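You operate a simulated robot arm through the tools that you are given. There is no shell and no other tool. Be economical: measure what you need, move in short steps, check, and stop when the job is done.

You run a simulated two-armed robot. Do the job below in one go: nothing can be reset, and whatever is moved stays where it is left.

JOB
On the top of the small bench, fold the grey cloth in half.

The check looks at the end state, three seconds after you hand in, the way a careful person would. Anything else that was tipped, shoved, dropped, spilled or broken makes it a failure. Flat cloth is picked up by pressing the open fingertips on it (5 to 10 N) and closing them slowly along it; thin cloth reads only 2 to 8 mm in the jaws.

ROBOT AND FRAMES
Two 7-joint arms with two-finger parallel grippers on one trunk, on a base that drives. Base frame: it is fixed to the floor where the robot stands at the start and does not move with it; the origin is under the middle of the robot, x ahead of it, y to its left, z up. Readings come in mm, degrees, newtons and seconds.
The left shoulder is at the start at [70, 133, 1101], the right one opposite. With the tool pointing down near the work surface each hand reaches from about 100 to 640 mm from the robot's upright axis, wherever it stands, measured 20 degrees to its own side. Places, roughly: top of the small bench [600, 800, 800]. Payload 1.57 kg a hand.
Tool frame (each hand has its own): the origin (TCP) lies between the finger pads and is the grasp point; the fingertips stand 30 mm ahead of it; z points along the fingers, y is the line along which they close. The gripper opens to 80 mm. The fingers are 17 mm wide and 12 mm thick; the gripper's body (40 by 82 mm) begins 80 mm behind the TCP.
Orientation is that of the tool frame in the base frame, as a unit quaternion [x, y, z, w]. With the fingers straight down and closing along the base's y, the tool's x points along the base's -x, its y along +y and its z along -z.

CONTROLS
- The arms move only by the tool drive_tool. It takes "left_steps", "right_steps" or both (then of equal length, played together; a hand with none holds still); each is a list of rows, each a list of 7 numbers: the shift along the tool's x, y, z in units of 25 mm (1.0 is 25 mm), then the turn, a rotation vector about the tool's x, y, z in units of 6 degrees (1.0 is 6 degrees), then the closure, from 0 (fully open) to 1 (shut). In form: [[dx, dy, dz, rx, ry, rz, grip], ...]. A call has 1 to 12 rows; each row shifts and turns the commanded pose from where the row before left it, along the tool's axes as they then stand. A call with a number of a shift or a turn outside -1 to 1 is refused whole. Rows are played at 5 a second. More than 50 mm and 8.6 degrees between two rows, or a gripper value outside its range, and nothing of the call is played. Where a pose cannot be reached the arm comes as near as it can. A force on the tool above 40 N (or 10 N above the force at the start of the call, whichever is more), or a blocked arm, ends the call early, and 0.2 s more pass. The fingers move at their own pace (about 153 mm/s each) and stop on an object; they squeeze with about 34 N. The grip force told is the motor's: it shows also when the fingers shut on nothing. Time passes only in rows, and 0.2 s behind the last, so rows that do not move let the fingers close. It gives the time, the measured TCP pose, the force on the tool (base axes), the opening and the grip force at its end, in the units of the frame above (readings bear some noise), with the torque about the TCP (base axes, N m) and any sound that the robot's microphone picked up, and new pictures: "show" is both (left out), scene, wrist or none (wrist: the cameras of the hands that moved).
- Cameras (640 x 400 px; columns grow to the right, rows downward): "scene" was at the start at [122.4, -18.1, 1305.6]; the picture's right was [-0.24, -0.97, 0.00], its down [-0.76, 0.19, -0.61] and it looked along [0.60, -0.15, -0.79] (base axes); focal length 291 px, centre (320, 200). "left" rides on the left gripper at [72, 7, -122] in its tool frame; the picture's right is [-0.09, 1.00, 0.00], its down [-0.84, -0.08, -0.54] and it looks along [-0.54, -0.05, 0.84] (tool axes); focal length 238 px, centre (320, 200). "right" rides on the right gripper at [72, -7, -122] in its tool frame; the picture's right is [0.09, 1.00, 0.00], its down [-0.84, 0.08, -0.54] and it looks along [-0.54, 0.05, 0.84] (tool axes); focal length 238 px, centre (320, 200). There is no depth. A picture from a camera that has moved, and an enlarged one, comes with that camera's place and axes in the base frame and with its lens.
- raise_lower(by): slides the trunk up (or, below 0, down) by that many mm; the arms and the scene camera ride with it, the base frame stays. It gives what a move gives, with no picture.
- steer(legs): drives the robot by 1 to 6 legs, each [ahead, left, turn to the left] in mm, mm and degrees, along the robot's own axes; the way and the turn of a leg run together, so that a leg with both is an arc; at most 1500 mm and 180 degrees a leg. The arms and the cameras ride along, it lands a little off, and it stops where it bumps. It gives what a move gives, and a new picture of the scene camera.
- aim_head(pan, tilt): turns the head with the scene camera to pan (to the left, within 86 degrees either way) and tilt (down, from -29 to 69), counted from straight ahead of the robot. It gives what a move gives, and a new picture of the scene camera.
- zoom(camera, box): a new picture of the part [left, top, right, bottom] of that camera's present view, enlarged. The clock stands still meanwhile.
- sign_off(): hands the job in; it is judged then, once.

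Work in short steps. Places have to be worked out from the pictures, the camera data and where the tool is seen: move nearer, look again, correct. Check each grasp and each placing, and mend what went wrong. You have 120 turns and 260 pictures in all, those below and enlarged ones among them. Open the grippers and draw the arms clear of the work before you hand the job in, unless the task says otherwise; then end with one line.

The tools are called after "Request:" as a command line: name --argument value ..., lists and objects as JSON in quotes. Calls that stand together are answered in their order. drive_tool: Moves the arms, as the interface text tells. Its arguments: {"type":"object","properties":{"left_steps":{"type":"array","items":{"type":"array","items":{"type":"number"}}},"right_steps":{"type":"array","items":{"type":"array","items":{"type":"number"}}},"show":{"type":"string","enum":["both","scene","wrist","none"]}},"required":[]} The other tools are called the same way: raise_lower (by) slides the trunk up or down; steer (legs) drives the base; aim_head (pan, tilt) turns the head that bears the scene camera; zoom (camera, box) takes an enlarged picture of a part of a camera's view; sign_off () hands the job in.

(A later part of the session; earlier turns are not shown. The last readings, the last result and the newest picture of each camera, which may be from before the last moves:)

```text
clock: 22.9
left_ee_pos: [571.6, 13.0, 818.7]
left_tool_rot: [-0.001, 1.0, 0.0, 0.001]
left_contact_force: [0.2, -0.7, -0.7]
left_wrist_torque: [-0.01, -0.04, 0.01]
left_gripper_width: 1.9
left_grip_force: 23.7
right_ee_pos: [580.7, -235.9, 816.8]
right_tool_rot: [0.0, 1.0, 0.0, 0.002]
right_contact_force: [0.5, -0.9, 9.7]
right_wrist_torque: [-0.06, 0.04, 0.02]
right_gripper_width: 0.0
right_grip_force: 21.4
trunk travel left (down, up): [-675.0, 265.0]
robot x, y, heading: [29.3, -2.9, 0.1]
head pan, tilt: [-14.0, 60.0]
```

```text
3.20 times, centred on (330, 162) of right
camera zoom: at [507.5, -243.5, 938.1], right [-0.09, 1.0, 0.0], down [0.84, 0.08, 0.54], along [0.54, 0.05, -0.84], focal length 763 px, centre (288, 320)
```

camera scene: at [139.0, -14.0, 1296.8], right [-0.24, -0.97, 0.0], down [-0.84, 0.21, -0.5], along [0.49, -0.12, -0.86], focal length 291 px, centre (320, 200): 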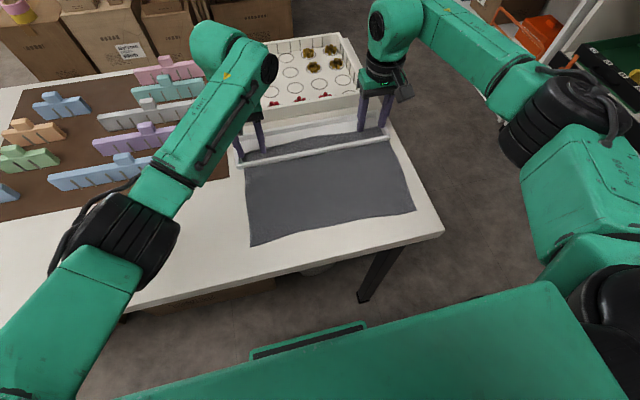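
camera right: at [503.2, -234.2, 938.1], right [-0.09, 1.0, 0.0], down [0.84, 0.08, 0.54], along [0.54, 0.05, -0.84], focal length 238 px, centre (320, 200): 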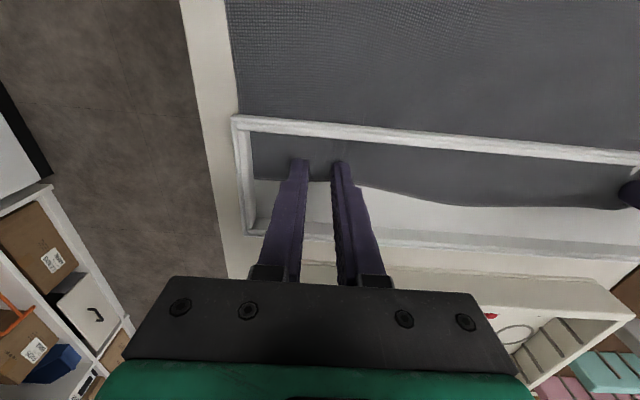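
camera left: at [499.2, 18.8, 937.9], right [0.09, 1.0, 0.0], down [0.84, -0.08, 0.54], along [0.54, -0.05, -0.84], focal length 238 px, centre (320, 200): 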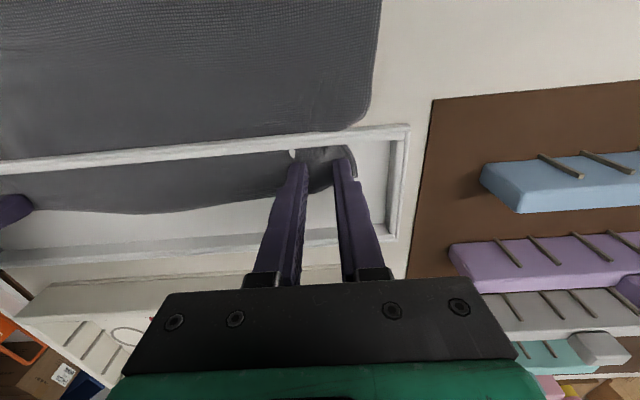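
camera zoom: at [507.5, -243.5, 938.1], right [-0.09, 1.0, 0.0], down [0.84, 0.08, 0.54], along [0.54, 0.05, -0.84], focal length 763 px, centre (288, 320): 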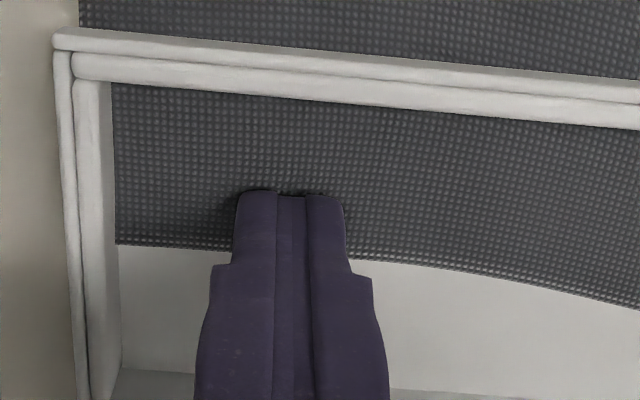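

Slipped again. Try a wider start (64 mm), which gives the cloth more slack to buckle, with a bit more pressure.

Request:
drive_tool --right_steps '[[0, 0, -0.2, 0, 0, 0, 1], [0, 0.4, 0, 0, 0, 0, 0.2], [0, 0, 0, 0, 0, 0, 0.2], [0, 0, 0.12, 0, 0, 0, 0.2], [0, 0, 0.07, 0, 0, 0, 0.2], [0, 0, 0, 0, 0, 0, 0.2]]' --show "none"

Request:
drive_tool --right_steps '[[0, 0, 0, 0, 0, 0, 0.25], [0, 0, 0, 0, 0, 0, 0.3], [0, 0, 0, 0, 0, 0, 0.35], [0, 0, 0, 0, 0, 0, 0.4], [0, 0, 0, 0, 0, 0, 0.45], [0, 0, 0, 0, 0, 0, 0.5], [0, 0, 0, 0, 0, 0, 0.55], [0, 0, 0, 0, 0, 0, 0.6], [0, 0, 0, 0, 0, 0, 0.65], [0, 0, 0, 0, 0, 0, 0.7]]' --show "none"

Request:
zoom --camera "right" --box '[230, 100, 430, 225]'

```text
clock: 24.3
left_ee_pos: [573.1, 12.7, 818.2]
left_tool_rot: [-0.001, 1.0, 0.0, 0.0]
left_contact_force: [-0.2, 0.3, 0.5]
left_wrist_torque: [0.0, -0.03, 0.02]
left_gripper_width: 1.9
left_grip_force: 23.7
right_ee_pos: [581.1, -225.7, 816.4]
right_tool_rot: [0.0, 1.0, 0.0, 0.001]
right_contact_force: [-0.3, -0.1, 4.5]
right_wrist_torque: [0.0, 0.0, 0.01]
right_gripper_width: 64.0
right_grip_force: 0.1
trunk travel left (down, up): [-675.0, 265.0]
robot x, y, heading: [29.6, -1.9, -0.1]
head pan, tilt: [-14.0, 60.0]
```

```text
clock: 26.5
left_ee_pos: [572.4, 13.8, 819.0]
left_tool_rot: [0.0, 1.0, 0.0, 0.0]
left_contact_force: [0.2, 0.2, 0.8]
left_wrist_torque: [0.0, -0.02, 0.01]
left_gripper_width: 1.7
left_grip_force: 23.4
right_ee_pos: [580.7, -225.5, 816.4]
right_tool_rot: [0.0, 1.0, 0.0, 0.001]
right_contact_force: [-0.3, -0.4, 5.2]
right_wrist_torque: [0.01, 0.02, 0.02]
right_gripper_width: 21.9
right_grip_force: 0.0
trunk travel left (down, up): [-675.0, 265.0]
robot x, y, heading: [31.9, 1.0, -0.3]
head pan, tilt: [-14.0, 60.0]
```

```text
3.20 times, centred on (330, 162) of right
camera zoom: at [508.1, -232.8, 938.3], right [-0.09, 1.0, 0.0], down [0.84, 0.08, 0.54], along [0.54, 0.05, -0.84], focal length 763 px, centre (288, 320)
```

zoom: 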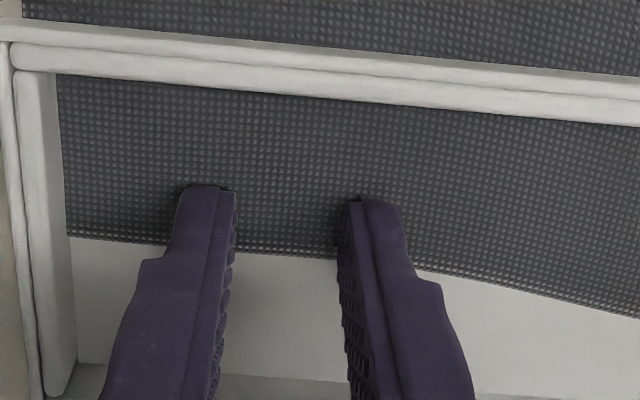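

Slips at 5 N. Try again a bit deeper onto the cloth (x≈573), opening 44 mm, pressing ~9 N.

Request:
drive_tool --right_steps '[[0, 0, -0.2, 0, 0, 0, 0.7], [0.3, -0.3, 0, 0, 0, 0, 0.45], [0, 0, 0, 0, 0, 0, 0.45], [0, 0, 0.12, 0, 0, 0, 0.45], [0, 0, 0.08, 0, 0, 0, 0.45], [0, 0, 0.02, 0, 0, 0, 0.45], [0, 0, 0, 0, 0, 0, 0.45]]' --show "none"

```text
clock: 28.1
left_ee_pos: [571.2, 13.7, 817.8]
left_tool_rot: [-0.001, 1.0, 0.0, 0.001]
left_contact_force: [-0.7, -0.7, -0.4]
left_wrist_torque: [-0.05, 0.0, -0.03]
left_gripper_width: 1.9
left_grip_force: 23.2
right_ee_pos: [573.3, -233.0, 815.8]
right_tool_rot: [-0.001, 1.0, 0.0, 0.0]
right_contact_force: [-0.3, -2.4, 9.7]
right_wrist_torque: [-0.06, -0.02, -0.01]
right_gripper_width: 44.1
right_grip_force: 0.0
trunk travel left (down, up): [-675.0, 265.0]
robot x, y, heading: [29.3, -1.0, 0.2]
head pan, tilt: [-14.0, 60.0]
```

9.7 N: close slowly, looking midway.

Request:
drive_tool --right_steps '[[0, 0, 0, 0, 0, 0, 0.5], [0, 0, 0, 0, 0, 0, 0.55], [0, 0, 0, 0, 0, 0, 0.6], [0, 0, 0, 0, 0, 0, 0.65], [0, 0, 0, 0, 0, 0, 0.7], [0, 0, 0, 0, 0, 0, 0.75]]' --show "none"

Request:
zoom --camera "right" --box '[230, 100, 430, 225]'

Request:
drive_tool --right_steps '[[0, 0, 0, 0, 0, 0, 0.8], [0, 0, 0, 0, 0, 0, 0.84], [0, 0, 0, 0, 0, 0, 0.88], [0, 0, 0, 0, 0, 0, 0.92], [0, 0, 0, 0, 0, 0, 0.96], [0, 0, 0, 0, 0, 0, 1], [0, 0, 0, 0, 0, 0, 1]]' --show "none"

Request:
zoom --camera "right" --box '[230, 100, 430, 225]'

```text
clock: 29.5
left_ee_pos: [571.2, 14.0, 817.4]
left_tool_rot: [0.001, 1.0, 0.0, 0.0]
left_contact_force: [1.4, -0.8, -0.1]
left_wrist_torque: [-0.01, -0.04, 0.0]
left_gripper_width: 1.8
left_grip_force: 23.0
right_ee_pos: [572.4, -232.6, 816.5]
right_tool_rot: [0.0, 1.0, -0.001, 0.0]
right_contact_force: [1.0, -0.4, 12.6]
right_wrist_torque: [-0.01, -0.06, -0.02]
right_gripper_width: 13.8
right_grip_force: 0.0
trunk travel left (down, up): [-675.0, 265.0]
robot x, y, heading: [28.4, -2.4, -0.1]
head pan, tilt: [-14.0, 60.0]
```

```text
3.20 times, centred on (330, 162) of right
camera zoom: at [499.2, -240.4, 938.0], right [-0.09, 1.0, 0.0], down [0.84, 0.08, 0.54], along [0.54, 0.05, -0.84], focal length 763 px, centre (288, 320)
```

zoom: 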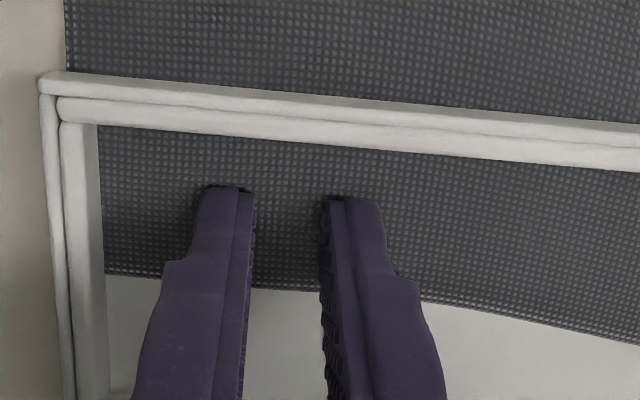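

```text
clock: 31.1
left_ee_pos: [570.7, 12.6, 818.1]
left_tool_rot: [0.0, 1.0, -0.001, 0.0]
left_contact_force: [0.8, -0.8, -0.9]
left_wrist_torque: [-0.05, -0.04, 0.03]
left_gripper_width: 1.9
left_grip_force: 24.2
right_ee_pos: [572.2, -233.1, 815.3]
right_tool_rot: [0.0, 1.0, -0.001, 0.001]
right_contact_force: [-0.6, 0.1, 13.3]
right_wrist_torque: [-0.02, -0.01, 0.01]
right_gripper_width: 0.0
right_grip_force: 21.0
trunk travel left (down, up): [-675.0, 265.0]
robot x, y, heading: [29.3, 0.7, 0.0]
head pan, tilt: [-14.0, 60.0]
```

```text
3.20 times, centred on (330, 162) of right
camera zoom: at [499.1, -240.5, 938.0], right [-0.09, 1.0, 0.0], down [0.84, 0.08, 0.54], along [0.54, 0.05, -0.84], focal length 763 px, centre (288, 320)
```

zoom: 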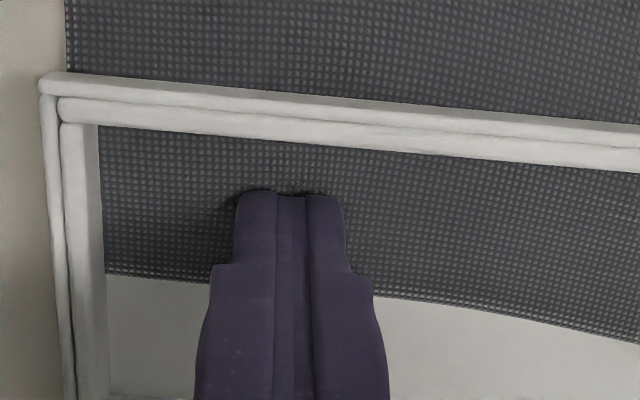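

Still slipping. One more try with a firmer press (~15 N) and half the closing speed.

Request:
drive_tool --right_steps '[[0, 0, -0.2, 0, 0, 0, 1], [-0.16, 0, 0, 0, 0, 0, 0.45], [0, 0, 0, 0, 0, 0, 0.45], [0, 0, 0.12, 0, 0, 0, 0.45], [0, 0, 0.08, 0, 0, 0, 0.45], [0, 0, 0.04, 0, 0, 0, 0.45], [0, 0, 0, 0, 0, 0, 0.45]]' --show "none"

Request:
drive_tool --right_steps '[[0, 0, 0, 0, 0, 0, 0.475], [0, 0, 0, 0, 0, 0, 0.5], [0, 0, 0, 0, 0, 0, 0.525], [0, 0, 0, 0, 0, 0, 0.55], [0, 0, 0, 0, 0, 0, 0.575], [0, 0, 0, 0, 0, 0, 0.6], [0, 0, 0, 0, 0, 0, 0.625], [0, 0, 0, 0, 0, 0, 0.65], [0, 0, 0, 0, 0, 0, 0.675], [0, 0, 0, 0, 0, 0, 0.7]]' --show "none"

Request:
zoom --camera "right" --box '[230, 100, 430, 225]'

```text
clock: 32.7
left_ee_pos: [571.0, 12.8, 818.4]
left_tool_rot: [0.0, 1.0, 0.001, 0.001]
left_contact_force: [0.9, 0.5, -0.5]
left_wrist_torque: [-0.01, -0.02, 0.02]
left_gripper_width: 1.9
left_grip_force: 23.6
right_ee_pos: [577.4, -233.4, 816.8]
right_tool_rot: [0.002, 1.0, 0.0, 0.002]
right_contact_force: [2.2, -3.6, 15.4]
right_wrist_torque: [-0.12, -0.02, -0.01]
right_gripper_width: 44.1
right_grip_force: 0.5
trunk travel left (down, up): [-675.0, 265.0]
robot x, y, heading: [31.9, -2.3, -0.0]
head pan, tilt: [-14.0, 60.0]
```

```text
clock: 34.9
left_ee_pos: [570.7, 14.4, 819.1]
left_tool_rot: [0.0, 1.0, -0.001, 0.001]
left_contact_force: [1.8, -2.7, -1.4]
left_wrist_torque: [-0.12, -0.06, 0.02]
left_gripper_width: 1.9
left_grip_force: 23.4
right_ee_pos: [574.9, -232.4, 816.3]
right_tool_rot: [0.0, 1.0, 0.0, 0.001]
right_contact_force: [0.3, 3.9, 20.0]
right_wrist_torque: [0.18, 0.05, -0.03]
right_gripper_width: 24.7
right_grip_force: 0.9
trunk travel left (down, up): [-675.0, 265.0]
robot x, y, heading: [30.8, -0.9, -0.1]
head pan, tilt: [-14.0, 60.0]
```

```text
3.20 times, centred on (330, 162) of right
camera zoom: at [502.2, -240.1, 937.9], right [-0.09, 1.0, 0.0], down [0.84, 0.08, 0.54], along [0.54, 0.05, -0.84], focal length 763 px, centre (288, 320)
```

zoom: 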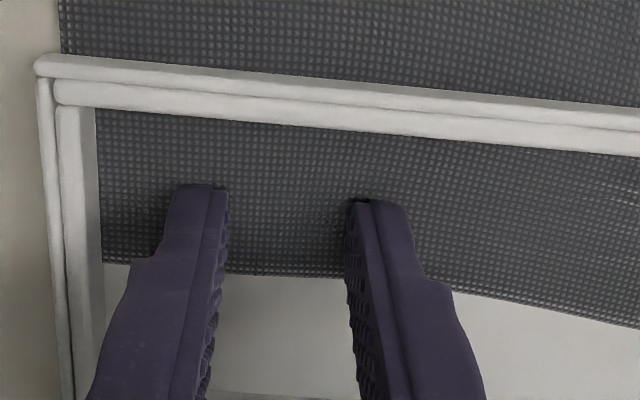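

Left now feels a −2.7 N pull: it is holding the cloth taut. I give slack by moving the left hand 15 mm toward the right while the right keeps closing.

Request:
drive_tool --left_steps '[[0, -0.3, -0.1, 0, 0, 0, 1], [0, -0.3, 0, 0, 0, 0, 1], [0, -0.2, 0, 0, 0, 0, 1], [0, 0, 0, 0, 0, 0, 1], [0, 0, 0, 0, 0, 0, 1], [0, 0, 0, 0, 0, 0, 1], [0, 0, 0, 0, 0, 0, 1], [0, 0, 0, 0, 0, 0, 1], [0, 0, 0, 0, 0, 0, 1], [0, 0, 0, 0, 0, 0, 1]]' --right_steps '[[0, 0, 0, 0, 0, 0, 0.7], [0, 0, 0, 0, 0, 0, 0.72], [0, 0, 0, 0, 0, 0, 0.75], [0, 0, 0, 0, 0, 0, 0.78], [0, 0, 0, 0, 0, 0, 0.82], [0, 0, 0, 0, 0, 0, 0.86], [0, 0, 0, 0, 0, 0, 0.9], [0, 0, 0, 0, 0, 0, 0.95], [0, 0, 0, 0, 0, 0, 1], [0, 0, 0, 0, 0, 0, 1]]' --show "none"

Request:
zoom --camera "right" --box '[230, 100, 430, 225]'

Request:
zoom --camera "scene" --box '[210, 80, 430, 220]'

```text
clock: 37.1
left_ee_pos: [570.8, -5.2, 820.6]
left_tool_rot: [0.0, 1.0, -0.001, 0.001]
left_contact_force: [4.2, 2.6, -4.8]
left_wrist_torque: [0.04, -0.16, -0.05]
left_gripper_width: 1.7
left_grip_force: 23.5
right_ee_pos: [575.9, -232.7, 817.2]
right_tool_rot: [0.0, 1.0, -0.001, 0.001]
right_contact_force: [-0.4, 0.6, 23.0]
right_wrist_torque: [0.03, 0.02, 0.01]
right_gripper_width: 0.2
right_grip_force: 21.6
trunk travel left (down, up): [-675.0, 265.0]
robot x, y, heading: [30.0, 0.9, -0.1]
head pan, tilt: [-14.0, 60.0]
```

```text
3.20 times, centred on (330, 162) of right
camera zoom: at [502.7, -239.7, 937.9], right [-0.09, 1.0, 0.0], down [0.84, 0.08, 0.54], along [0.54, 0.05, -0.84], focal length 763 px, centre (288, 320)
```

zoom: 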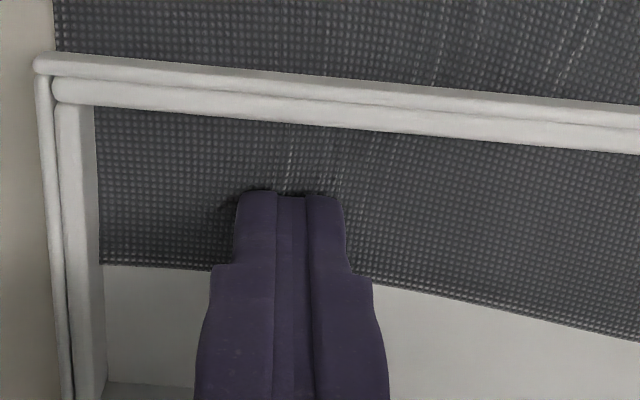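

```text
2.86 times, centred on (320, 150) of scene
camera zoom: at [141.7, -13.5, 1296.1], right [-0.24, -0.97, 0.0], down [-0.84, 0.21, -0.5], along [0.49, -0.12, -0.86], focal length 832 px, centre (320, 343)
```

zoom: 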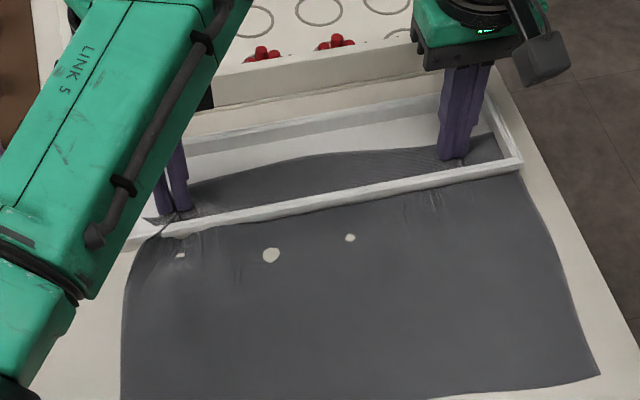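

Right again empty, but the cloth between the hands is now slack with wrinkles. Retry right with a ~9 N press.

Request:
drive_tool --right_steps '[[0, 0, -0.2, 0, 0, 0, 1], [0, 0.1, 0, 0, 0, 0, 0.4], [0, 0, 0, 0, 0, 0, 0.4], [0, 0, 0.12, 0, 0, 0, 0.4], [0, 0, 0.06, 0, 0, 0, 0.4], [0, 0, 0, 0, 0, 0, 0.4]]' --show "none"

Request:
drive_tool --right_steps '[[0, 0, 0, 0, 0, 0, 0.45], [0, 0, 0, 0, 0, 0, 0.5], [0, 0, 0, 0, 0, 0, 0.55], [0, 0, 0, 0, 0, 0, 0.6], [0, 0, 0, 0, 0, 0, 0.65], [0, 0, 0, 0, 0, 0, 0.7], [0, 0, 0, 0, 0, 0, 0.75], [0, 0, 0, 0, 0, 0, 0.8]]' --show "none"

Request:
zoom --camera "right" --box '[230, 100, 430, 225]'

```text
clock: 38.5
left_ee_pos: [571.5, -6.8, 821.3]
left_tool_rot: [0.0, 1.0, 0.0, 0.002]
left_contact_force: [1.5, -1.3, -3.3]
left_wrist_torque: [-0.04, -0.07, -0.04]
left_gripper_width: 1.8
left_grip_force: 23.7
right_ee_pos: [577.6, -231.3, 815.7]
right_tool_rot: [0.001, 1.0, 0.0, 0.001]
right_contact_force: [0.4, -4.0, 15.4]
right_wrist_torque: [-0.12, 0.02, 0.04]
right_gripper_width: 48.1
right_grip_force: 0.0
trunk travel left (down, up): [-675.0, 265.0]
robot x, y, heading: [31.4, 0.8, -0.2]
head pan, tilt: [-14.0, 60.0]
```

```text
clock: 40.3
left_ee_pos: [571.3, -5.9, 820.9]
left_tool_rot: [0.0, 1.0, -0.002, 0.001]
left_contact_force: [2.4, -0.6, -1.2]
left_wrist_torque: [-0.01, -0.1, -0.01]
left_gripper_width: 1.8
left_grip_force: 23.8
right_ee_pos: [576.5, -229.3, 816.0]
right_tool_rot: [0.0, 1.0, 0.0, 0.001]
right_contact_force: [0.6, 0.1, 19.7]
right_wrist_torque: [0.04, 0.05, 0.01]
right_gripper_width: 17.3
right_grip_force: 7.1
trunk travel left (down, up): [-675.0, 265.0]
robot x, y, heading: [32.1, -2.2, -0.1]
head pan, tilt: [-14.0, 60.0]
```

```text
3.20 times, centred on (330, 162) of right
camera zoom: at [502.6, -237.2, 938.0], right [-0.09, 1.0, 0.0], down [0.84, 0.08, 0.54], along [0.54, 0.05, -0.84], focal length 763 px, centre (288, 320)
```

zoom: 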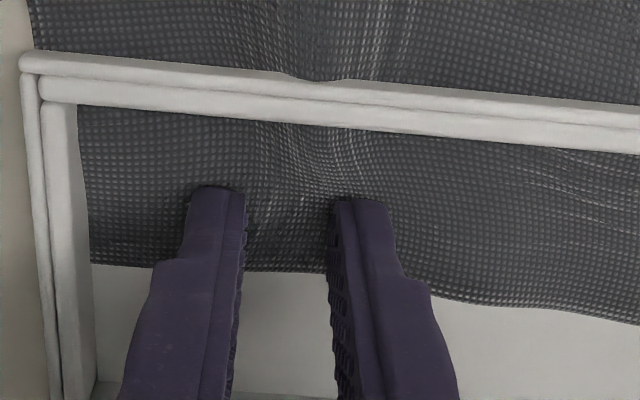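

A ridge is forming (grip force 7 N at 17 mm). Ease off pressure slightly and close fully, slowly.

Request:
drive_tool --right_steps '[[0, 0, -0.01, 0, 0, 0, 0.83], [0, 0, -0.01, 0, 0, 0, 0.86], [0, 0, 0, 0, 0, 0, 0.89], [0, 0, 0, 0, 0, 0, 0.92], [0, 0, 0, 0, 0, 0, 0.95], [0, 0, 0, 0, 0, 0, 1], [0, 0, 0, 0, 0, 0, 1], [0, 0, 0, 0, 0, 0, 1]]' --show "none"

Request:
zoom --camera "right" --box '[230, 100, 430, 225]'

```text
clock: 42.1
left_ee_pos: [570.0, -5.9, 821.1]
left_tool_rot: [0.0, 1.0, -0.001, 0.001]
left_contact_force: [1.5, -0.5, -1.2]
left_wrist_torque: [-0.06, -0.05, 0.03]
left_gripper_width: 2.0
left_grip_force: 23.7
right_ee_pos: [577.0, -230.6, 816.4]
right_tool_rot: [0.0, 1.0, -0.001, 0.001]
right_contact_force: [-2.1, 1.9, 12.8]
right_wrist_torque: [0.05, 0.11, 0.02]
right_gripper_width: 13.3
right_grip_force: 29.9
trunk travel left (down, up): [-675.0, 265.0]
robot x, y, heading: [28.7, -1.6, 0.0]
head pan, tilt: [-14.0, 60.0]
```

```text
3.20 times, centred on (330, 162) of right
camera zoom: at [503.1, -237.7, 938.2], right [-0.09, 1.0, 0.0], down [0.84, 0.08, 0.54], along [0.54, 0.05, -0.84], focal length 763 px, centre (288, 320)
```

zoom: 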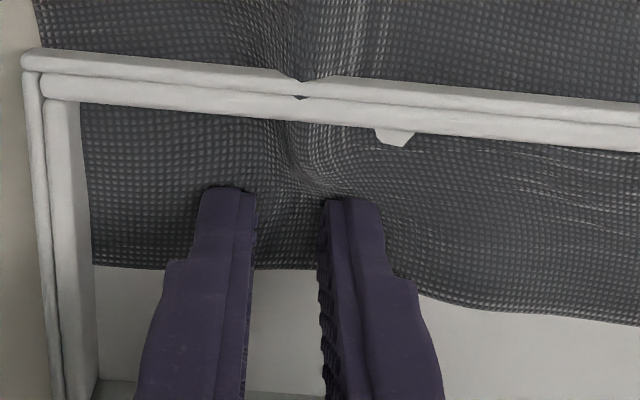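

The fingers stall at 13 mm on the bunched cloth. I lift a millimetre or two so the ridge settles into the pads.

Request:
drive_tool --right_steps '[[0, 0, -0.03, 0, 0, 0, 1], [0, 0, -0.03, 0, 0, 0, 1], [0, 0, -0.03, 0, 0, 0, 1], [0, 0, 0, 0, 0, 0, 1], [0, 0, 0, 0, 0, 0, 1]]' --show "none"

Request:
zoom --camera "right" --box '[230, 100, 430, 225]'

```text
clock: 43.3
left_ee_pos: [571.6, -8.4, 820.2]
left_tool_rot: [0.001, 1.0, 0.002, 0.0]
left_contact_force: [0.6, 0.3, -1.1]
left_wrist_torque: [0.02, -0.02, -0.02]
left_gripper_width: 2.2
left_grip_force: 24.0
right_ee_pos: [576.5, -234.4, 816.8]
right_tool_rot: [0.002, 1.0, 0.0, 0.0]
right_contact_force: [1.0, -10.7, 6.3]
right_wrist_torque: [-0.33, 0.03, 0.1]
right_gripper_width: 2.2
right_grip_force: 23.2
trunk travel left (down, up): [-675.0, 265.0]
robot x, y, heading: [33.2, 1.0, -0.3]
head pan, tilt: [-14.0, 60.0]
```

```text
3.20 times, centred on (330, 162) of right
camera zoom: at [503.8, -241.5, 938.9], right [-0.09, 1.0, 0.0], down [0.84, 0.08, 0.54], along [0.54, 0.05, -0.84], focal length 763 px, centre (288, 320)
```

zoom: 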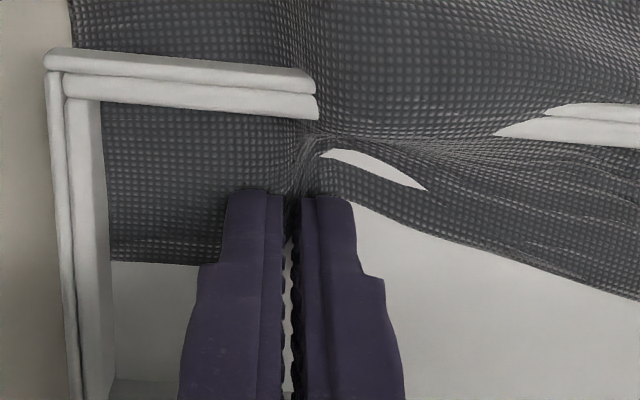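

Both hold now (2.2 mm each). Lift both ~20 mm gently and check the tray stays put.

Request:
drive_tool --left_steps '[[0, 0, -0.2, 0, 0, 0, 1], [0, 0, -0.2, 0, 0, 0, 1], [0, 0, -0.2, 0, 0, 0, 1], [0, 0, -0.2, 0, 0, 0, 1], [0, 0, 0, 0, 0, 0, 1]]' --right_steps '[[0, 0, -0.2, 0, 0, 0, 1], [0, 0, -0.2, 0, 0, 0, 1], [0, 0, -0.2, 0, 0, 0, 1], [0, 0, -0.2, 0, 0, 0, 1], [0, 0, 0, 0, 0, 0, 1]]' --show "both"

Request:
zoom --camera "scene" --box '[210, 80, 430, 220]'

```text
clock: 44.5
left_ee_pos: [572.6, -11.6, 842.4]
left_tool_rot: [0.001, 1.0, 0.0, 0.002]
left_contact_force: [-0.8, 0.0, -0.4]
left_wrist_torque: [-0.01, -0.04, -0.01]
left_gripper_width: 0.0
left_grip_force: 21.3
right_ee_pos: [576.5, -233.6, 837.9]
right_tool_rot: [0.001, 1.0, 0.001, 0.0]
right_contact_force: [-0.2, -14.2, -2.4]
right_wrist_torque: [-0.43, -0.06, 0.14]
right_gripper_width: 2.1
right_grip_force: 23.5
trunk travel left (down, up): [-675.0, 265.0]
robot x, y, heading: [29.9, 0.8, -0.1]
head pan, tilt: [-14.0, 60.0]
camera scene: at [142.9, -20.4, 1296.2], right [-0.24, -0.97, 0.0], down [-0.84, 0.21, -0.5], along [0.49, -0.12, -0.87], focal length 291 px, centre (320, 200)
camera right: at [503.6, -241.7, 959.4], right [-0.09, 1.0, 0.0], down [0.84, 0.07, 0.54], along [0.54, 0.05, -0.84], focal length 238 px, centre (320, 200)
camera left: at [500.3, -5.0, 963.9], right [0.09, 1.0, 0.0], down [0.83, -0.08, 0.55], along [0.54, -0.05, -0.84], focal length 238 px, centre (320, 200)
```

scene: 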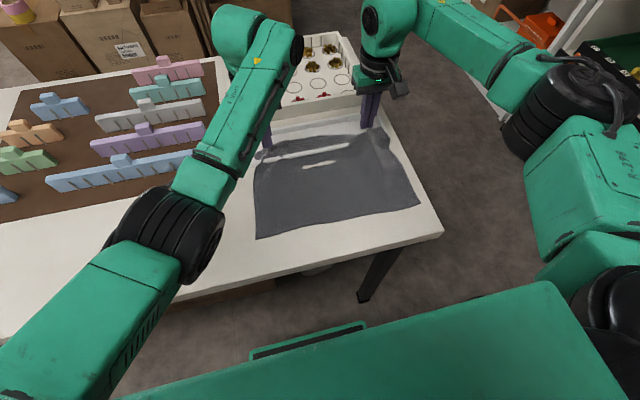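
right: 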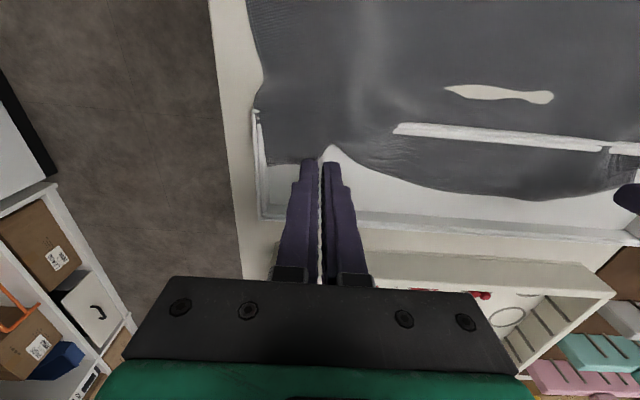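
left: 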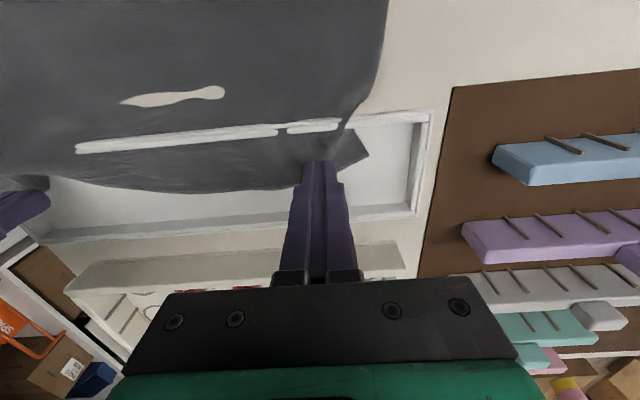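

```text
2.86 times, centred on (320, 150) of scene
camera zoom: at [142.9, -20.4, 1296.2], right [-0.24, -0.97, 0.0], down [-0.84, 0.21, -0.5], along [0.49, -0.12, -0.87], focal length 832 px, centre (320, 343)
```

zoom: 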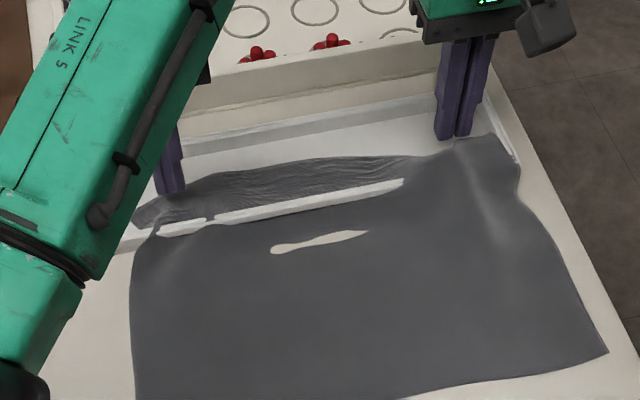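

Tray unmoved; right holds, left slipped off on the lift. The far-left corner is at about [575,26]; I re-press the left there with fingers open 44 mm.

Request:
drive_tool --left_steps '[[0, 0.2, 0.4, 0, 0, 0, 0.45], [0, 0, 0.4, 0, 0, 0, 0.45], [0, 0, 0.12, 0, 0, 0, 0.45], [0, 0, 0.08, 0, 0, 0, 0.45], [0, 0, 0, 0, 0, 0, 0.45]]' --show "none"

Request:
zoom --camera "left" --box '[230, 100, 430, 225]'

```text
clock: 45.7
left_ee_pos: [572.3, -4.1, 815.7]
left_tool_rot: [0.001, 1.0, 0.001, 0.003]
left_contact_force: [2.3, 0.3, 15.6]
left_wrist_torque: [-0.08, -0.03, 0.03]
left_gripper_width: 43.7
left_grip_force: 0.1
right_ee_pos: [575.9, -234.3, 837.8]
right_tool_rot: [0.0, 1.0, 0.002, 0.001]
right_contact_force: [0.1, -14.4, -3.1]
right_wrist_torque: [-0.47, -0.04, 0.12]
right_gripper_width: 2.3
right_grip_force: 24.0
trunk travel left (down, up): [-675.0, 265.0]
robot x, y, heading: [30.9, -0.0, -0.0]
head pan, tilt: [-14.0, 60.0]
```

```text
3.20 times, centred on (330, 162) of left
camera zoom: at [500.1, 1.6, 937.7], right [0.09, 1.0, 0.0], down [0.83, -0.08, 0.55], along [0.54, -0.05, -0.84], focal length 763 px, centre (288, 320)
```

zoom: 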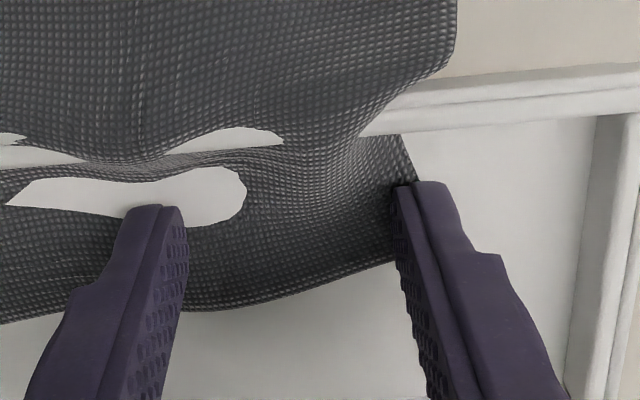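

Bunched cloth sits between the left fingers (15.6 N, a bit high). Ease slightly and close slowly.

Request:
drive_tool --left_steps '[[0, 0, -0.015, 0, 0, 0, 0.5], [0, 0, 0, 0, 0, 0, 0.55], [0, 0, 0, 0, 0, 0, 0.6], [0, 0, 0, 0, 0, 0, 0.65], [0, 0, 0, 0, 0, 0, 0.7], [0, 0, 0, 0, 0, 0, 0.75], [0, 0, 0, 0, 0, 0, 0.8], [0, 0, 0, 0, 0, 0, 0.85], [0, 0, 0, 0, 0, 0, 0.9], [0, 0, 0, 0, 0, 0, 0.95], [0, 0, 0, 0, 0, 0, 1], [0, 0, 0, 0, 0, 0, 1]]' --show "none"

Request:
zoom --camera "left" --box '[230, 100, 430, 225]'

```text
clock: 48.3
left_ee_pos: [569.5, -0.4, 816.8]
left_tool_rot: [0.0, 1.0, 0.0, 0.002]
left_contact_force: [2.3, 2.7, 17.8]
left_wrist_torque: [0.02, -0.06, 0.0]
left_gripper_width: 2.9
left_grip_force: 23.9
right_ee_pos: [575.5, -231.5, 839.7]
right_tool_rot: [0.0, 1.0, 0.0, 0.001]
right_contact_force: [0.2, 0.5, 0.2]
right_wrist_torque: [-0.03, -0.01, 0.01]
right_gripper_width: 0.0
right_grip_force: 21.5
trunk travel left (down, up): [-675.0, 265.0]
robot x, y, heading: [28.6, 1.2, 0.1]
head pan, tilt: [-14.0, 60.0]
```

```text
3.20 times, centred on (330, 162) of left
camera zoom: at [499.1, 5.3, 937.8], right [0.09, 1.0, 0.0], down [0.84, -0.08, 0.54], along [0.54, -0.05, -0.84], focal length 763 px, centre (288, 320)
```

zoom: 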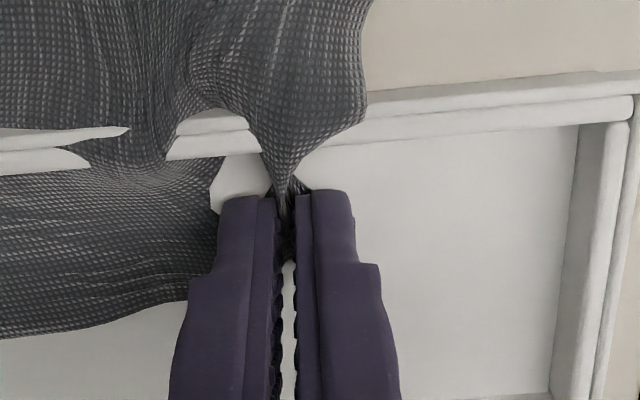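

Left now holds the corner well (2.9 mm), but the pull took the right's grip. There's slack now, so I re-press the right while left lifts a little; first a look from the right camera.

Request:
drive_tool --left_steps '[[0, 0, -0.2, 0, 0, 0, 1], [0, 0, -0.2, 0, 0, 0, 1], [0, 0, -0.2, 0, 0, 0, 1], [0, 0, -0.2, 0, 0, 0, 1]]' --right_steps '[[0, 0, 0, 0, 0, 0, 0.45], [0, 0, 0, 0, 0, 0, 0.45], [0, 0, 0, 0, 0, 0, 0.45], [0, 0, 0, 0, 0, 0, 0.45]]' --show "both"

Request:
zoom --camera "scene" --box '[210, 80, 430, 240]'

```text
clock: 49.3
left_ee_pos: [572.1, -0.6, 834.4]
left_tool_rot: [0.0, 1.0, 0.0, -0.001]
left_contact_force: [-4.8, 0.7, -4.9]
left_wrist_torque: [0.01, 0.04, -0.01]
left_gripper_width: 2.3
left_grip_force: 24.0
right_ee_pos: [577.2, -230.4, 837.3]
right_tool_rot: [0.0, 1.0, 0.0, 0.0]
right_contact_force: [-0.7, -0.1, 0.3]
right_wrist_torque: [-0.01, -0.02, -0.04]
right_gripper_width: 43.8
right_grip_force: 0.0
trunk travel left (down, up): [-675.0, 265.0]
robot x, y, heading: [27.2, -1.8, -0.3]
head pan, tilt: [-14.0, 60.0]
camera scene: at [143.5, -15.9, 1295.8], right [-0.24, -0.97, 0.0], down [-0.84, 0.21, -0.5], along [0.49, -0.12, -0.87], focal length 291 px, centre (320, 200)
camera right: at [504.0, -238.4, 959.4], right [-0.09, 1.0, 0.0], down [0.84, 0.08, 0.54], along [0.54, 0.05, -0.84], focal length 238 px, centre (320, 200)
camera left: at [500.4, 4.4, 956.4], right [0.09, 1.0, 0.0], down [0.84, -0.08, 0.54], along [0.54, -0.05, -0.84], focal length 238 px, centre (320, 200)
```

scene: 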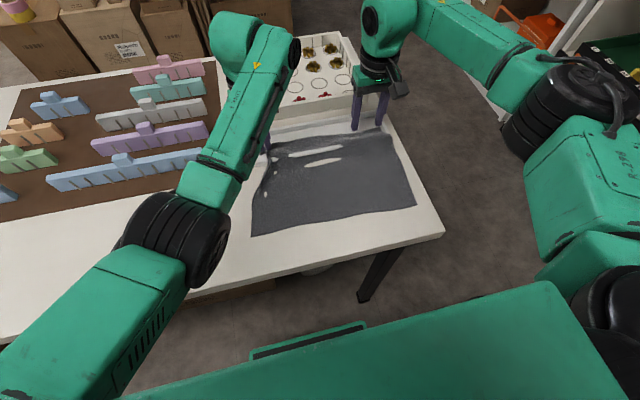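
right: 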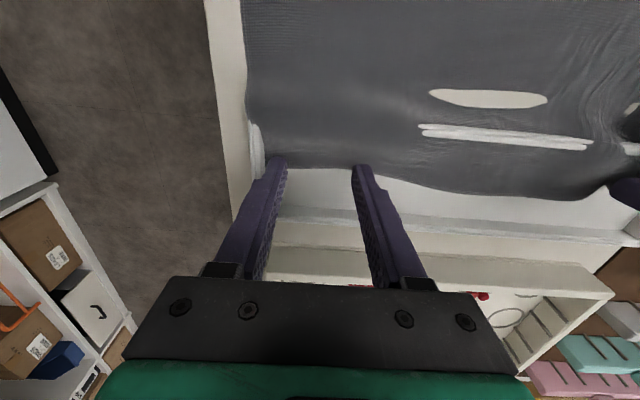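
left: 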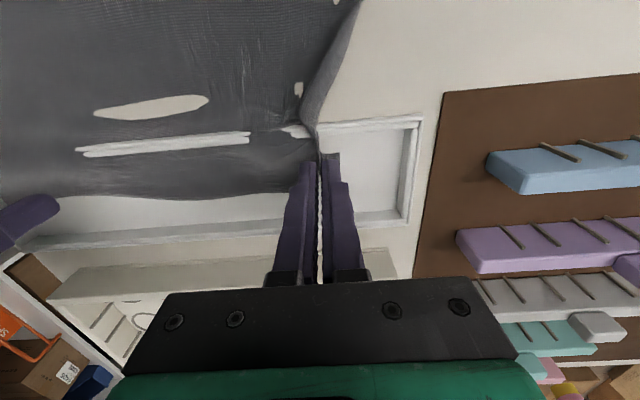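

```text
2.50 times, centred on (320, 160) of scene
camera zoom: at [143.5, -15.9, 1295.8], right [-0.24, -0.97, 0.0], down [-0.84, 0.21, -0.5], along [0.49, -0.12, -0.87], focal length 728 px, centre (320, 300)
```

zoom: 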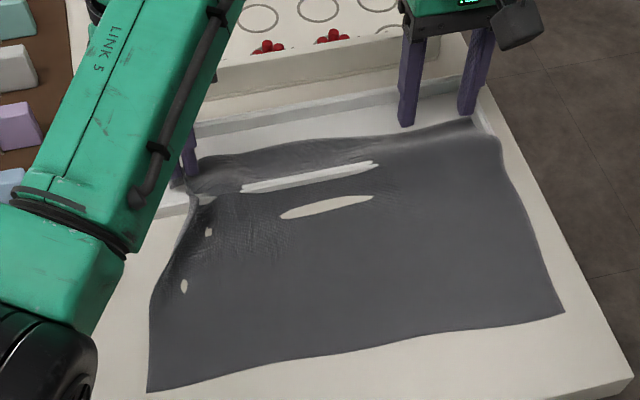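

Left holds the lifted corner; the right part lies slack over the tray wall. I give slack with the left (toward right and near) and press the right at x≈572.

Request:
drive_tool --left_steps '[[0.3, -0.3, 0, 0, 0, 0, 1], [0.3, -0.3, 0, 0, 0, 0, 1], [0, 0, 0, 0, 0, 0, 1], [0, 0, 0, 0, 0, 0, 1], [0, 0, 0, 0, 0, 0, 1], [0, 0, 0, 0, 0, 0, 1]]' --right_steps '[[0.2, 0, 0.2, 0, 0, 0, 0.4], [0, 0, 0.3, 0, 0, 0, 0.4], [0, 0, 0.2, 0, 0, 0, 0.4], [0, 0, 0.1, 0, 0, 0, 0.4], [0, 0, 0.06, 0, 0, 0, 0.4], [0, 0, 0, 0, 0, 0, 0.4]]' --show "none"

Request:
zoom --camera "right" --box '[230, 100, 430, 225]'

```text
clock: 50.7
left_ee_pos: [557.6, -15.7, 834.7]
left_tool_rot: [0.0, 1.0, -0.001, 0.0]
left_contact_force: [5.5, -1.3, 0.4]
left_wrist_torque: [-0.05, -0.15, 0.04]
left_gripper_width: 2.4
left_grip_force: 24.0
right_ee_pos: [572.1, -229.9, 819.1]
right_tool_rot: [-0.001, 1.0, -0.001, 0.002]
right_contact_force: [4.7, 0.3, 16.1]
right_wrist_torque: [-0.42, 0.03, 0.08]
right_gripper_width: 47.4
right_grip_force: 0.0
trunk travel left (down, up): [-675.0, 265.0]
robot x, y, heading: [28.3, -0.5, 0.1]
head pan, tilt: [-14.0, 60.0]
```

```text
3.20 times, centred on (330, 162) of right
camera zoom: at [499.5, -237.4, 939.0], right [-0.09, 1.0, 0.0], down [0.83, 0.08, 0.54], along [0.54, 0.05, -0.84], focal length 763 px, centre (288, 320)
```

zoom: 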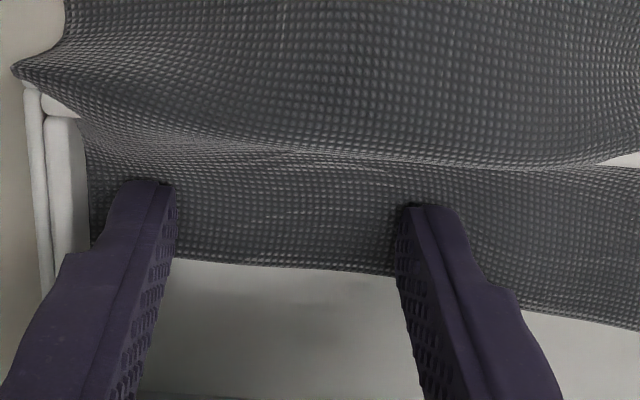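

The cloth now has good slack under the right fingers. Close slowly.

Request:
drive_tool --right_steps '[[0, 0, 0, 0, 0, 0, 0.45], [0, 0, 0, 0, 0, 0, 0.5], [0, 0, 0, 0, 0, 0, 0.55], [0, 0, 0, 0, 0, 0, 0.6], [0, 0, 0, 0, 0, 0, 0.65], [0, 0, 0, 0, 0, 0, 0.7], [0, 0, 0, 0, 0, 0, 0.75], [0, 0, 0, 0, 0, 0, 0.8], [0, 0, 0, 0, 0, 0, 0.85], [0, 0, 0, 0, 0, 0, 0.9], [0, 0, 0, 0, 0, 0, 0.95], [0, 0, 0, 0, 0, 0, 1]]' --show "none"

Request:
zoom --camera "right" --box '[230, 100, 430, 225]'

```text
clock: 53.3
left_ee_pos: [556.5, -15.5, 834.4]
left_tool_rot: [0.0, 1.0, 0.0, 0.001]
left_contact_force: [6.1, -0.5, 1.1]
left_wrist_torque: [-0.03, -0.22, 0.03]
left_gripper_width: 2.3
left_grip_force: 23.9
right_ee_pos: [571.6, -231.5, 816.7]
right_tool_rot: [0.001, 1.0, 0.0, 0.001]
right_contact_force: [1.1, 0.1, 11.3]
right_wrist_torque: [0.01, 0.06, 0.0]
right_gripper_width: 0.0
right_grip_force: 21.8
trunk travel left (down, up): [-675.0, 265.0]
robot x, y, heading: [31.7, -1.7, 0.1]
head pan, tilt: [-14.0, 60.0]
```

```text
3.20 times, centred on (330, 162) of right
camera zoom: at [498.9, -237.9, 938.2], right [-0.09, 1.0, 0.0], down [0.84, 0.08, 0.54], along [0.54, 0.05, -0.84], focal length 763 px, centre (288, 320)
```

zoom: 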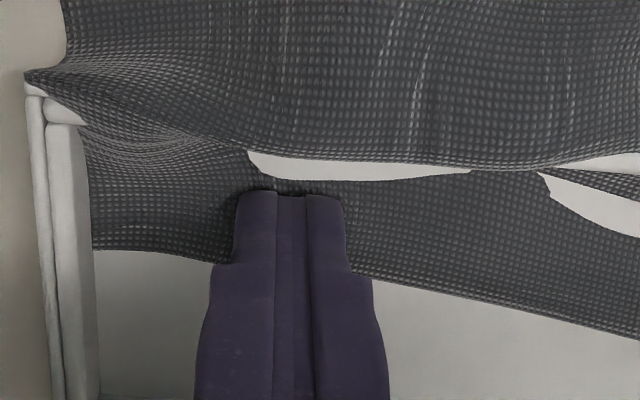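

Slipped at ~11 N; the catches so far came at 15–18 N. Repeat with ~16 N, and raise the left slightly off the wall.

Request:
drive_tool --left_steps '[[0, 0, -0.2, 0, 0, 0, 1], [0, 0, 0, 0, 0, 0, 1], [0, 0, 0, 0, 0, 0, 1], [0, 0, 0, 0, 0, 0, 1], [0, 0, 0, 0, 0, 0, 1], [0, 0, 0, 0, 0, 0, 1]]' --right_steps '[[0, 0, -0.2, 0, 0, 0, 1], [-0.16, 0, 0, 0, 0, 0, 0.4], [0, 0, 0, 0, 0, 0, 0.4], [0, 0, 0.12, 0, 0, 0, 0.4], [0, 0, 0.1, 0, 0, 0, 0.4], [0, 0, 0, 0, 0, 0, 0.4]]' --show "none"

Request:
drive_tool --right_steps '[[0, 0, 0, 0, 0, 0, 0.45], [0, 0, 0, 0, 0, 0, 0.5], [0, 0, 0, 0, 0, 0, 0.55], [0, 0, 0, 0, 0, 0, 0.6], [0, 0, 0, 0, 0, 0, 0.65], [0, 0, 0, 0, 0, 0, 0.7], [0, 0, 0, 0, 0, 0, 0.75], [0, 0, 0, 0, 0, 0, 0.8]]' --show "none"

Request:
zoom --camera "right" --box '[230, 100, 430, 225]'

```text
clock: 54.7
left_ee_pos: [556.2, -16.1, 840.5]
left_tool_rot: [0.0, 1.0, -0.001, 0.0]
left_contact_force: [1.9, -0.6, -0.1]
left_wrist_torque: [0.0, -0.08, -0.01]
left_gripper_width: 2.6
left_grip_force: 23.6
right_ee_pos: [577.3, -229.9, 815.6]
right_tool_rot: [-0.001, 1.0, -0.001, 0.0]
right_contact_force: [1.0, 0.5, 8.0]
right_wrist_torque: [-0.18, 0.0, 0.06]
right_gripper_width: 47.8
right_grip_force: 0.1
trunk travel left (down, up): [-675.0, 265.0]
robot x, y, heading: [33.4, -0.6, -0.2]
head pan, tilt: [-14.0, 60.0]
```

```text
clock: 56.5
left_ee_pos: [557.5, -17.2, 840.7]
left_tool_rot: [0.0, 1.0, -0.001, 0.0]
left_contact_force: [2.3, -0.8, -0.2]
left_wrist_torque: [-0.04, -0.11, 0.02]
left_gripper_width: 2.3
left_grip_force: 24.1
right_ee_pos: [575.7, -230.2, 816.8]
right_tool_rot: [0.0, 1.0, 0.0, 0.001]
right_contact_force: [0.6, 0.6, 10.5]
right_wrist_torque: [0.0, -0.04, 0.0]
right_gripper_width: 15.3
right_grip_force: 0.0
trunk travel left (down, up): [-675.0, 265.0]
robot x, y, heading: [30.6, -3.9, -0.3]
head pan, tilt: [-14.0, 60.0]
```

```text
3.20 times, centred on (330, 162) of right
camera zoom: at [503.7, -237.7, 938.2], right [-0.09, 1.0, 0.0], down [0.84, 0.08, 0.54], along [0.54, 0.05, -0.84], focal length 763 px, centre (288, 320)
```

zoom: 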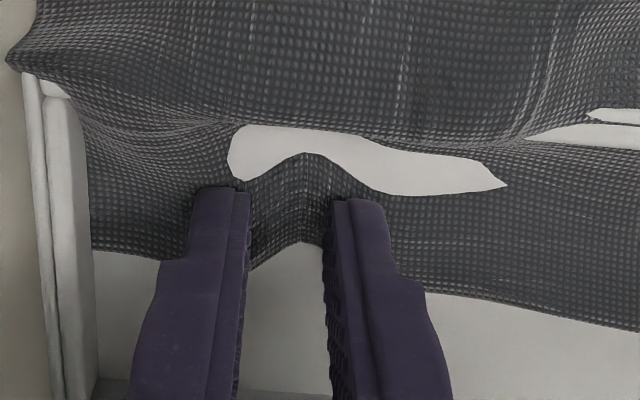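

A real ridge rises between the fingers this time. Close the rest.

Request:
drive_tool --right_steps '[[0, 0, 0.02, 0, 0, 0, 0.83], [0, 0, 0, 0, 0, 0, 0.87], [0, 0, 0, 0, 0, 0, 0.91], [0, 0, 0, 0, 0, 0, 0.95], [0, 0, 0, 0, 0, 0, 1], [0, 0, 0, 0, 0, 0, 1]]' --show "none"

Request:
zoom --camera "right" --box '[230, 100, 430, 225]'

```text
clock: 57.9
left_ee_pos: [555.8, -16.6, 839.8]
left_tool_rot: [0.0, 1.0, 0.0, 0.0]
left_contact_force: [3.0, -0.2, -0.4]
left_wrist_torque: [-0.02, -0.11, 0.0]
left_gripper_width: 2.5
left_grip_force: 24.1
right_ee_pos: [577.0, -230.8, 818.2]
right_tool_rot: [-0.001, 1.0, 0.0, 0.001]
right_contact_force: [2.5, -1.2, 19.1]
right_wrist_torque: [-0.08, -0.05, 0.02]
right_gripper_width: 0.0
right_grip_force: 21.6
trunk travel left (down, up): [-675.0, 265.0]
robot x, y, heading: [32.0, 1.6, 0.1]
head pan, tilt: [-14.0, 60.0]
```

```text
3.20 times, centred on (330, 162) of right
camera zoom: at [503.1, -237.7, 938.0], right [-0.09, 1.0, 0.0], down [0.84, 0.08, 0.54], along [0.54, 0.05, -0.84], focal length 763 px, centre (288, 320)
```

zoom: 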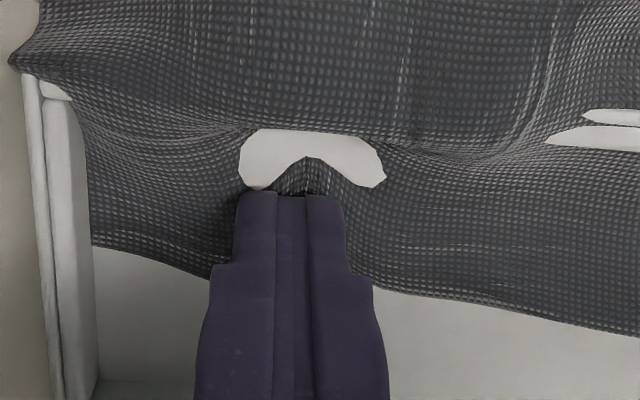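

Nearly: a ridge stands beneath. Reopen modestly (28 mm) over the ridge and press again harder.

Request:
drive_tool --right_steps '[[0, 0, -0.24, 0, 0, 0, 1], [0, 0, 0, 0, 0, 0, 0.5], [0, 0, 0, 0, 0, 0, 0.5], [0, 0, 0.14, 0, 0, 0, 0.5], [0, 0, 0.12, 0, 0, 0, 0.5], [0, 0, 0, 0, 0, 0, 0.5]]' --show "none"

Request:
drive_tool --right_steps '[[0, 0, 0, 0, 0, 0, 0.54], [0, 0, 0, 0, 0, 0, 0.58], [0, 0, 0, 0, 0, 0, 0.62], [0, 0, 0, 0, 0, 0, 0.66], [0, 0, 0, 0, 0, 0, 0.7], [0, 0, 0, 0, 0, 0, 0.74], [0, 0, 0, 0, 0, 0, 0.78], [0, 0, 0, 0, 0, 0, 0.82], [0, 0, 0, 0, 0, 0, 0.86], [0, 0, 0, 0, 0, 0, 0.9]]' --show "none"

Request:
zoom --camera "right" --box '[230, 100, 430, 225]'

```text
clock: 59.3
left_ee_pos: [557.2, -17.3, 840.5]
left_tool_rot: [-0.001, 1.0, 0.0, 0.0]
left_contact_force: [2.9, 0.3, -1.4]
left_wrist_torque: [-0.04, -0.13, -0.02]
left_gripper_width: 2.4
left_grip_force: 24.4
right_ee_pos: [576.4, -230.2, 816.7]
right_tool_rot: [0.001, 1.0, 0.0, 0.001]
right_contact_force: [0.6, -2.7, 14.5]
right_wrist_torque: [-0.1, -0.01, -0.02]
right_gripper_width: 40.1
right_grip_force: 0.0
trunk travel left (down, up): [-675.0, 265.0]
robot x, y, heading: [31.5, -0.6, 0.1]
head pan, tilt: [-14.0, 60.0]
```

```text
clock: 61.5
left_ee_pos: [556.7, -16.9, 841.8]
left_tool_rot: [0.0, 1.0, -0.001, 0.0]
left_contact_force: [3.9, -2.1, -0.4]
left_wrist_torque: [-0.05, -0.17, -0.02]
left_gripper_width: 2.7
left_grip_force: 23.6
right_ee_pos: [575.8, -229.1, 816.9]
right_tool_rot: [-0.001, 1.0, -0.001, 0.002]
right_contact_force: [1.8, 0.4, 23.9]
right_wrist_torque: [0.01, -0.06, 0.0]
right_gripper_width: 9.0
right_grip_force: 0.4
trunk travel left (down, up): [-675.0, 265.0]
robot x, y, heading: [28.8, 2.3, 0.2]
head pan, tilt: [-14.0, 60.0]
```

```text
3.20 times, centred on (330, 162) of right
camera zoom: at [502.6, -237.1, 938.0], right [-0.09, 1.0, 0.0], down [0.84, 0.08, 0.54], along [0.54, 0.05, -0.84], focal length 763 px, centre (288, 320)
```

zoom: 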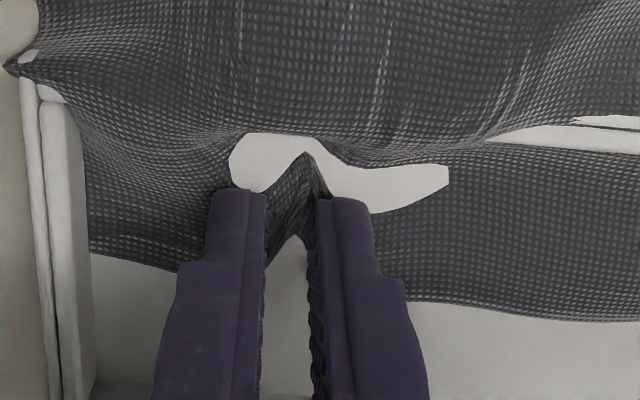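

A tall ridge is between the pads now. Close fully and ease the pressure.

Request:
drive_tool --right_steps '[[0, 0, 0, 0, 0, 0, 0.94], [0, 0, 0, 0, 0, 0, 1], [0, 0, 0, 0, 0, 0, 1], [0, 0, -0.04, 0, 0, 0, 1], [0, 0, -0.04, 0, 0, 0, 1], [0, 0, 0, 0, 0, 0, 1]]' --show "none"

Request:
zoom --camera "right" --box '[230, 100, 430, 225]'

```text
clock: 62.9
left_ee_pos: [557.4, -16.1, 839.9]
left_tool_rot: [-0.001, 1.0, 0.0, 0.001]
left_contact_force: [2.8, -2.6, 0.8]
left_wrist_torque: [-0.07, -0.1, 0.04]
left_gripper_width: 2.4
left_grip_force: 23.7
right_ee_pos: [575.8, -230.2, 816.3]
right_tool_rot: [0.0, 1.0, 0.0, 0.0]
right_contact_force: [1.8, 3.2, 12.5]
right_wrist_torque: [0.09, -0.02, -0.01]
right_gripper_width: 0.0
right_grip_force: 21.7
trunk travel left (down, up): [-675.0, 265.0]
robot x, y, heading: [31.2, -4.1, -0.2]
head pan, tilt: [-14.0, 60.0]
```

```text
3.20 times, centred on (330, 162) of right
camera zoom: at [502.5, -237.3, 938.3], right [-0.09, 1.0, 0.0], down [0.84, 0.08, 0.54], along [0.54, 0.05, -0.84], focal length 763 px, centre (288, 320)
```

zoom: 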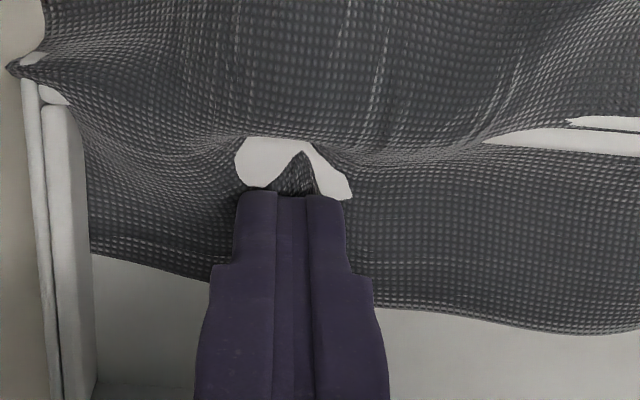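

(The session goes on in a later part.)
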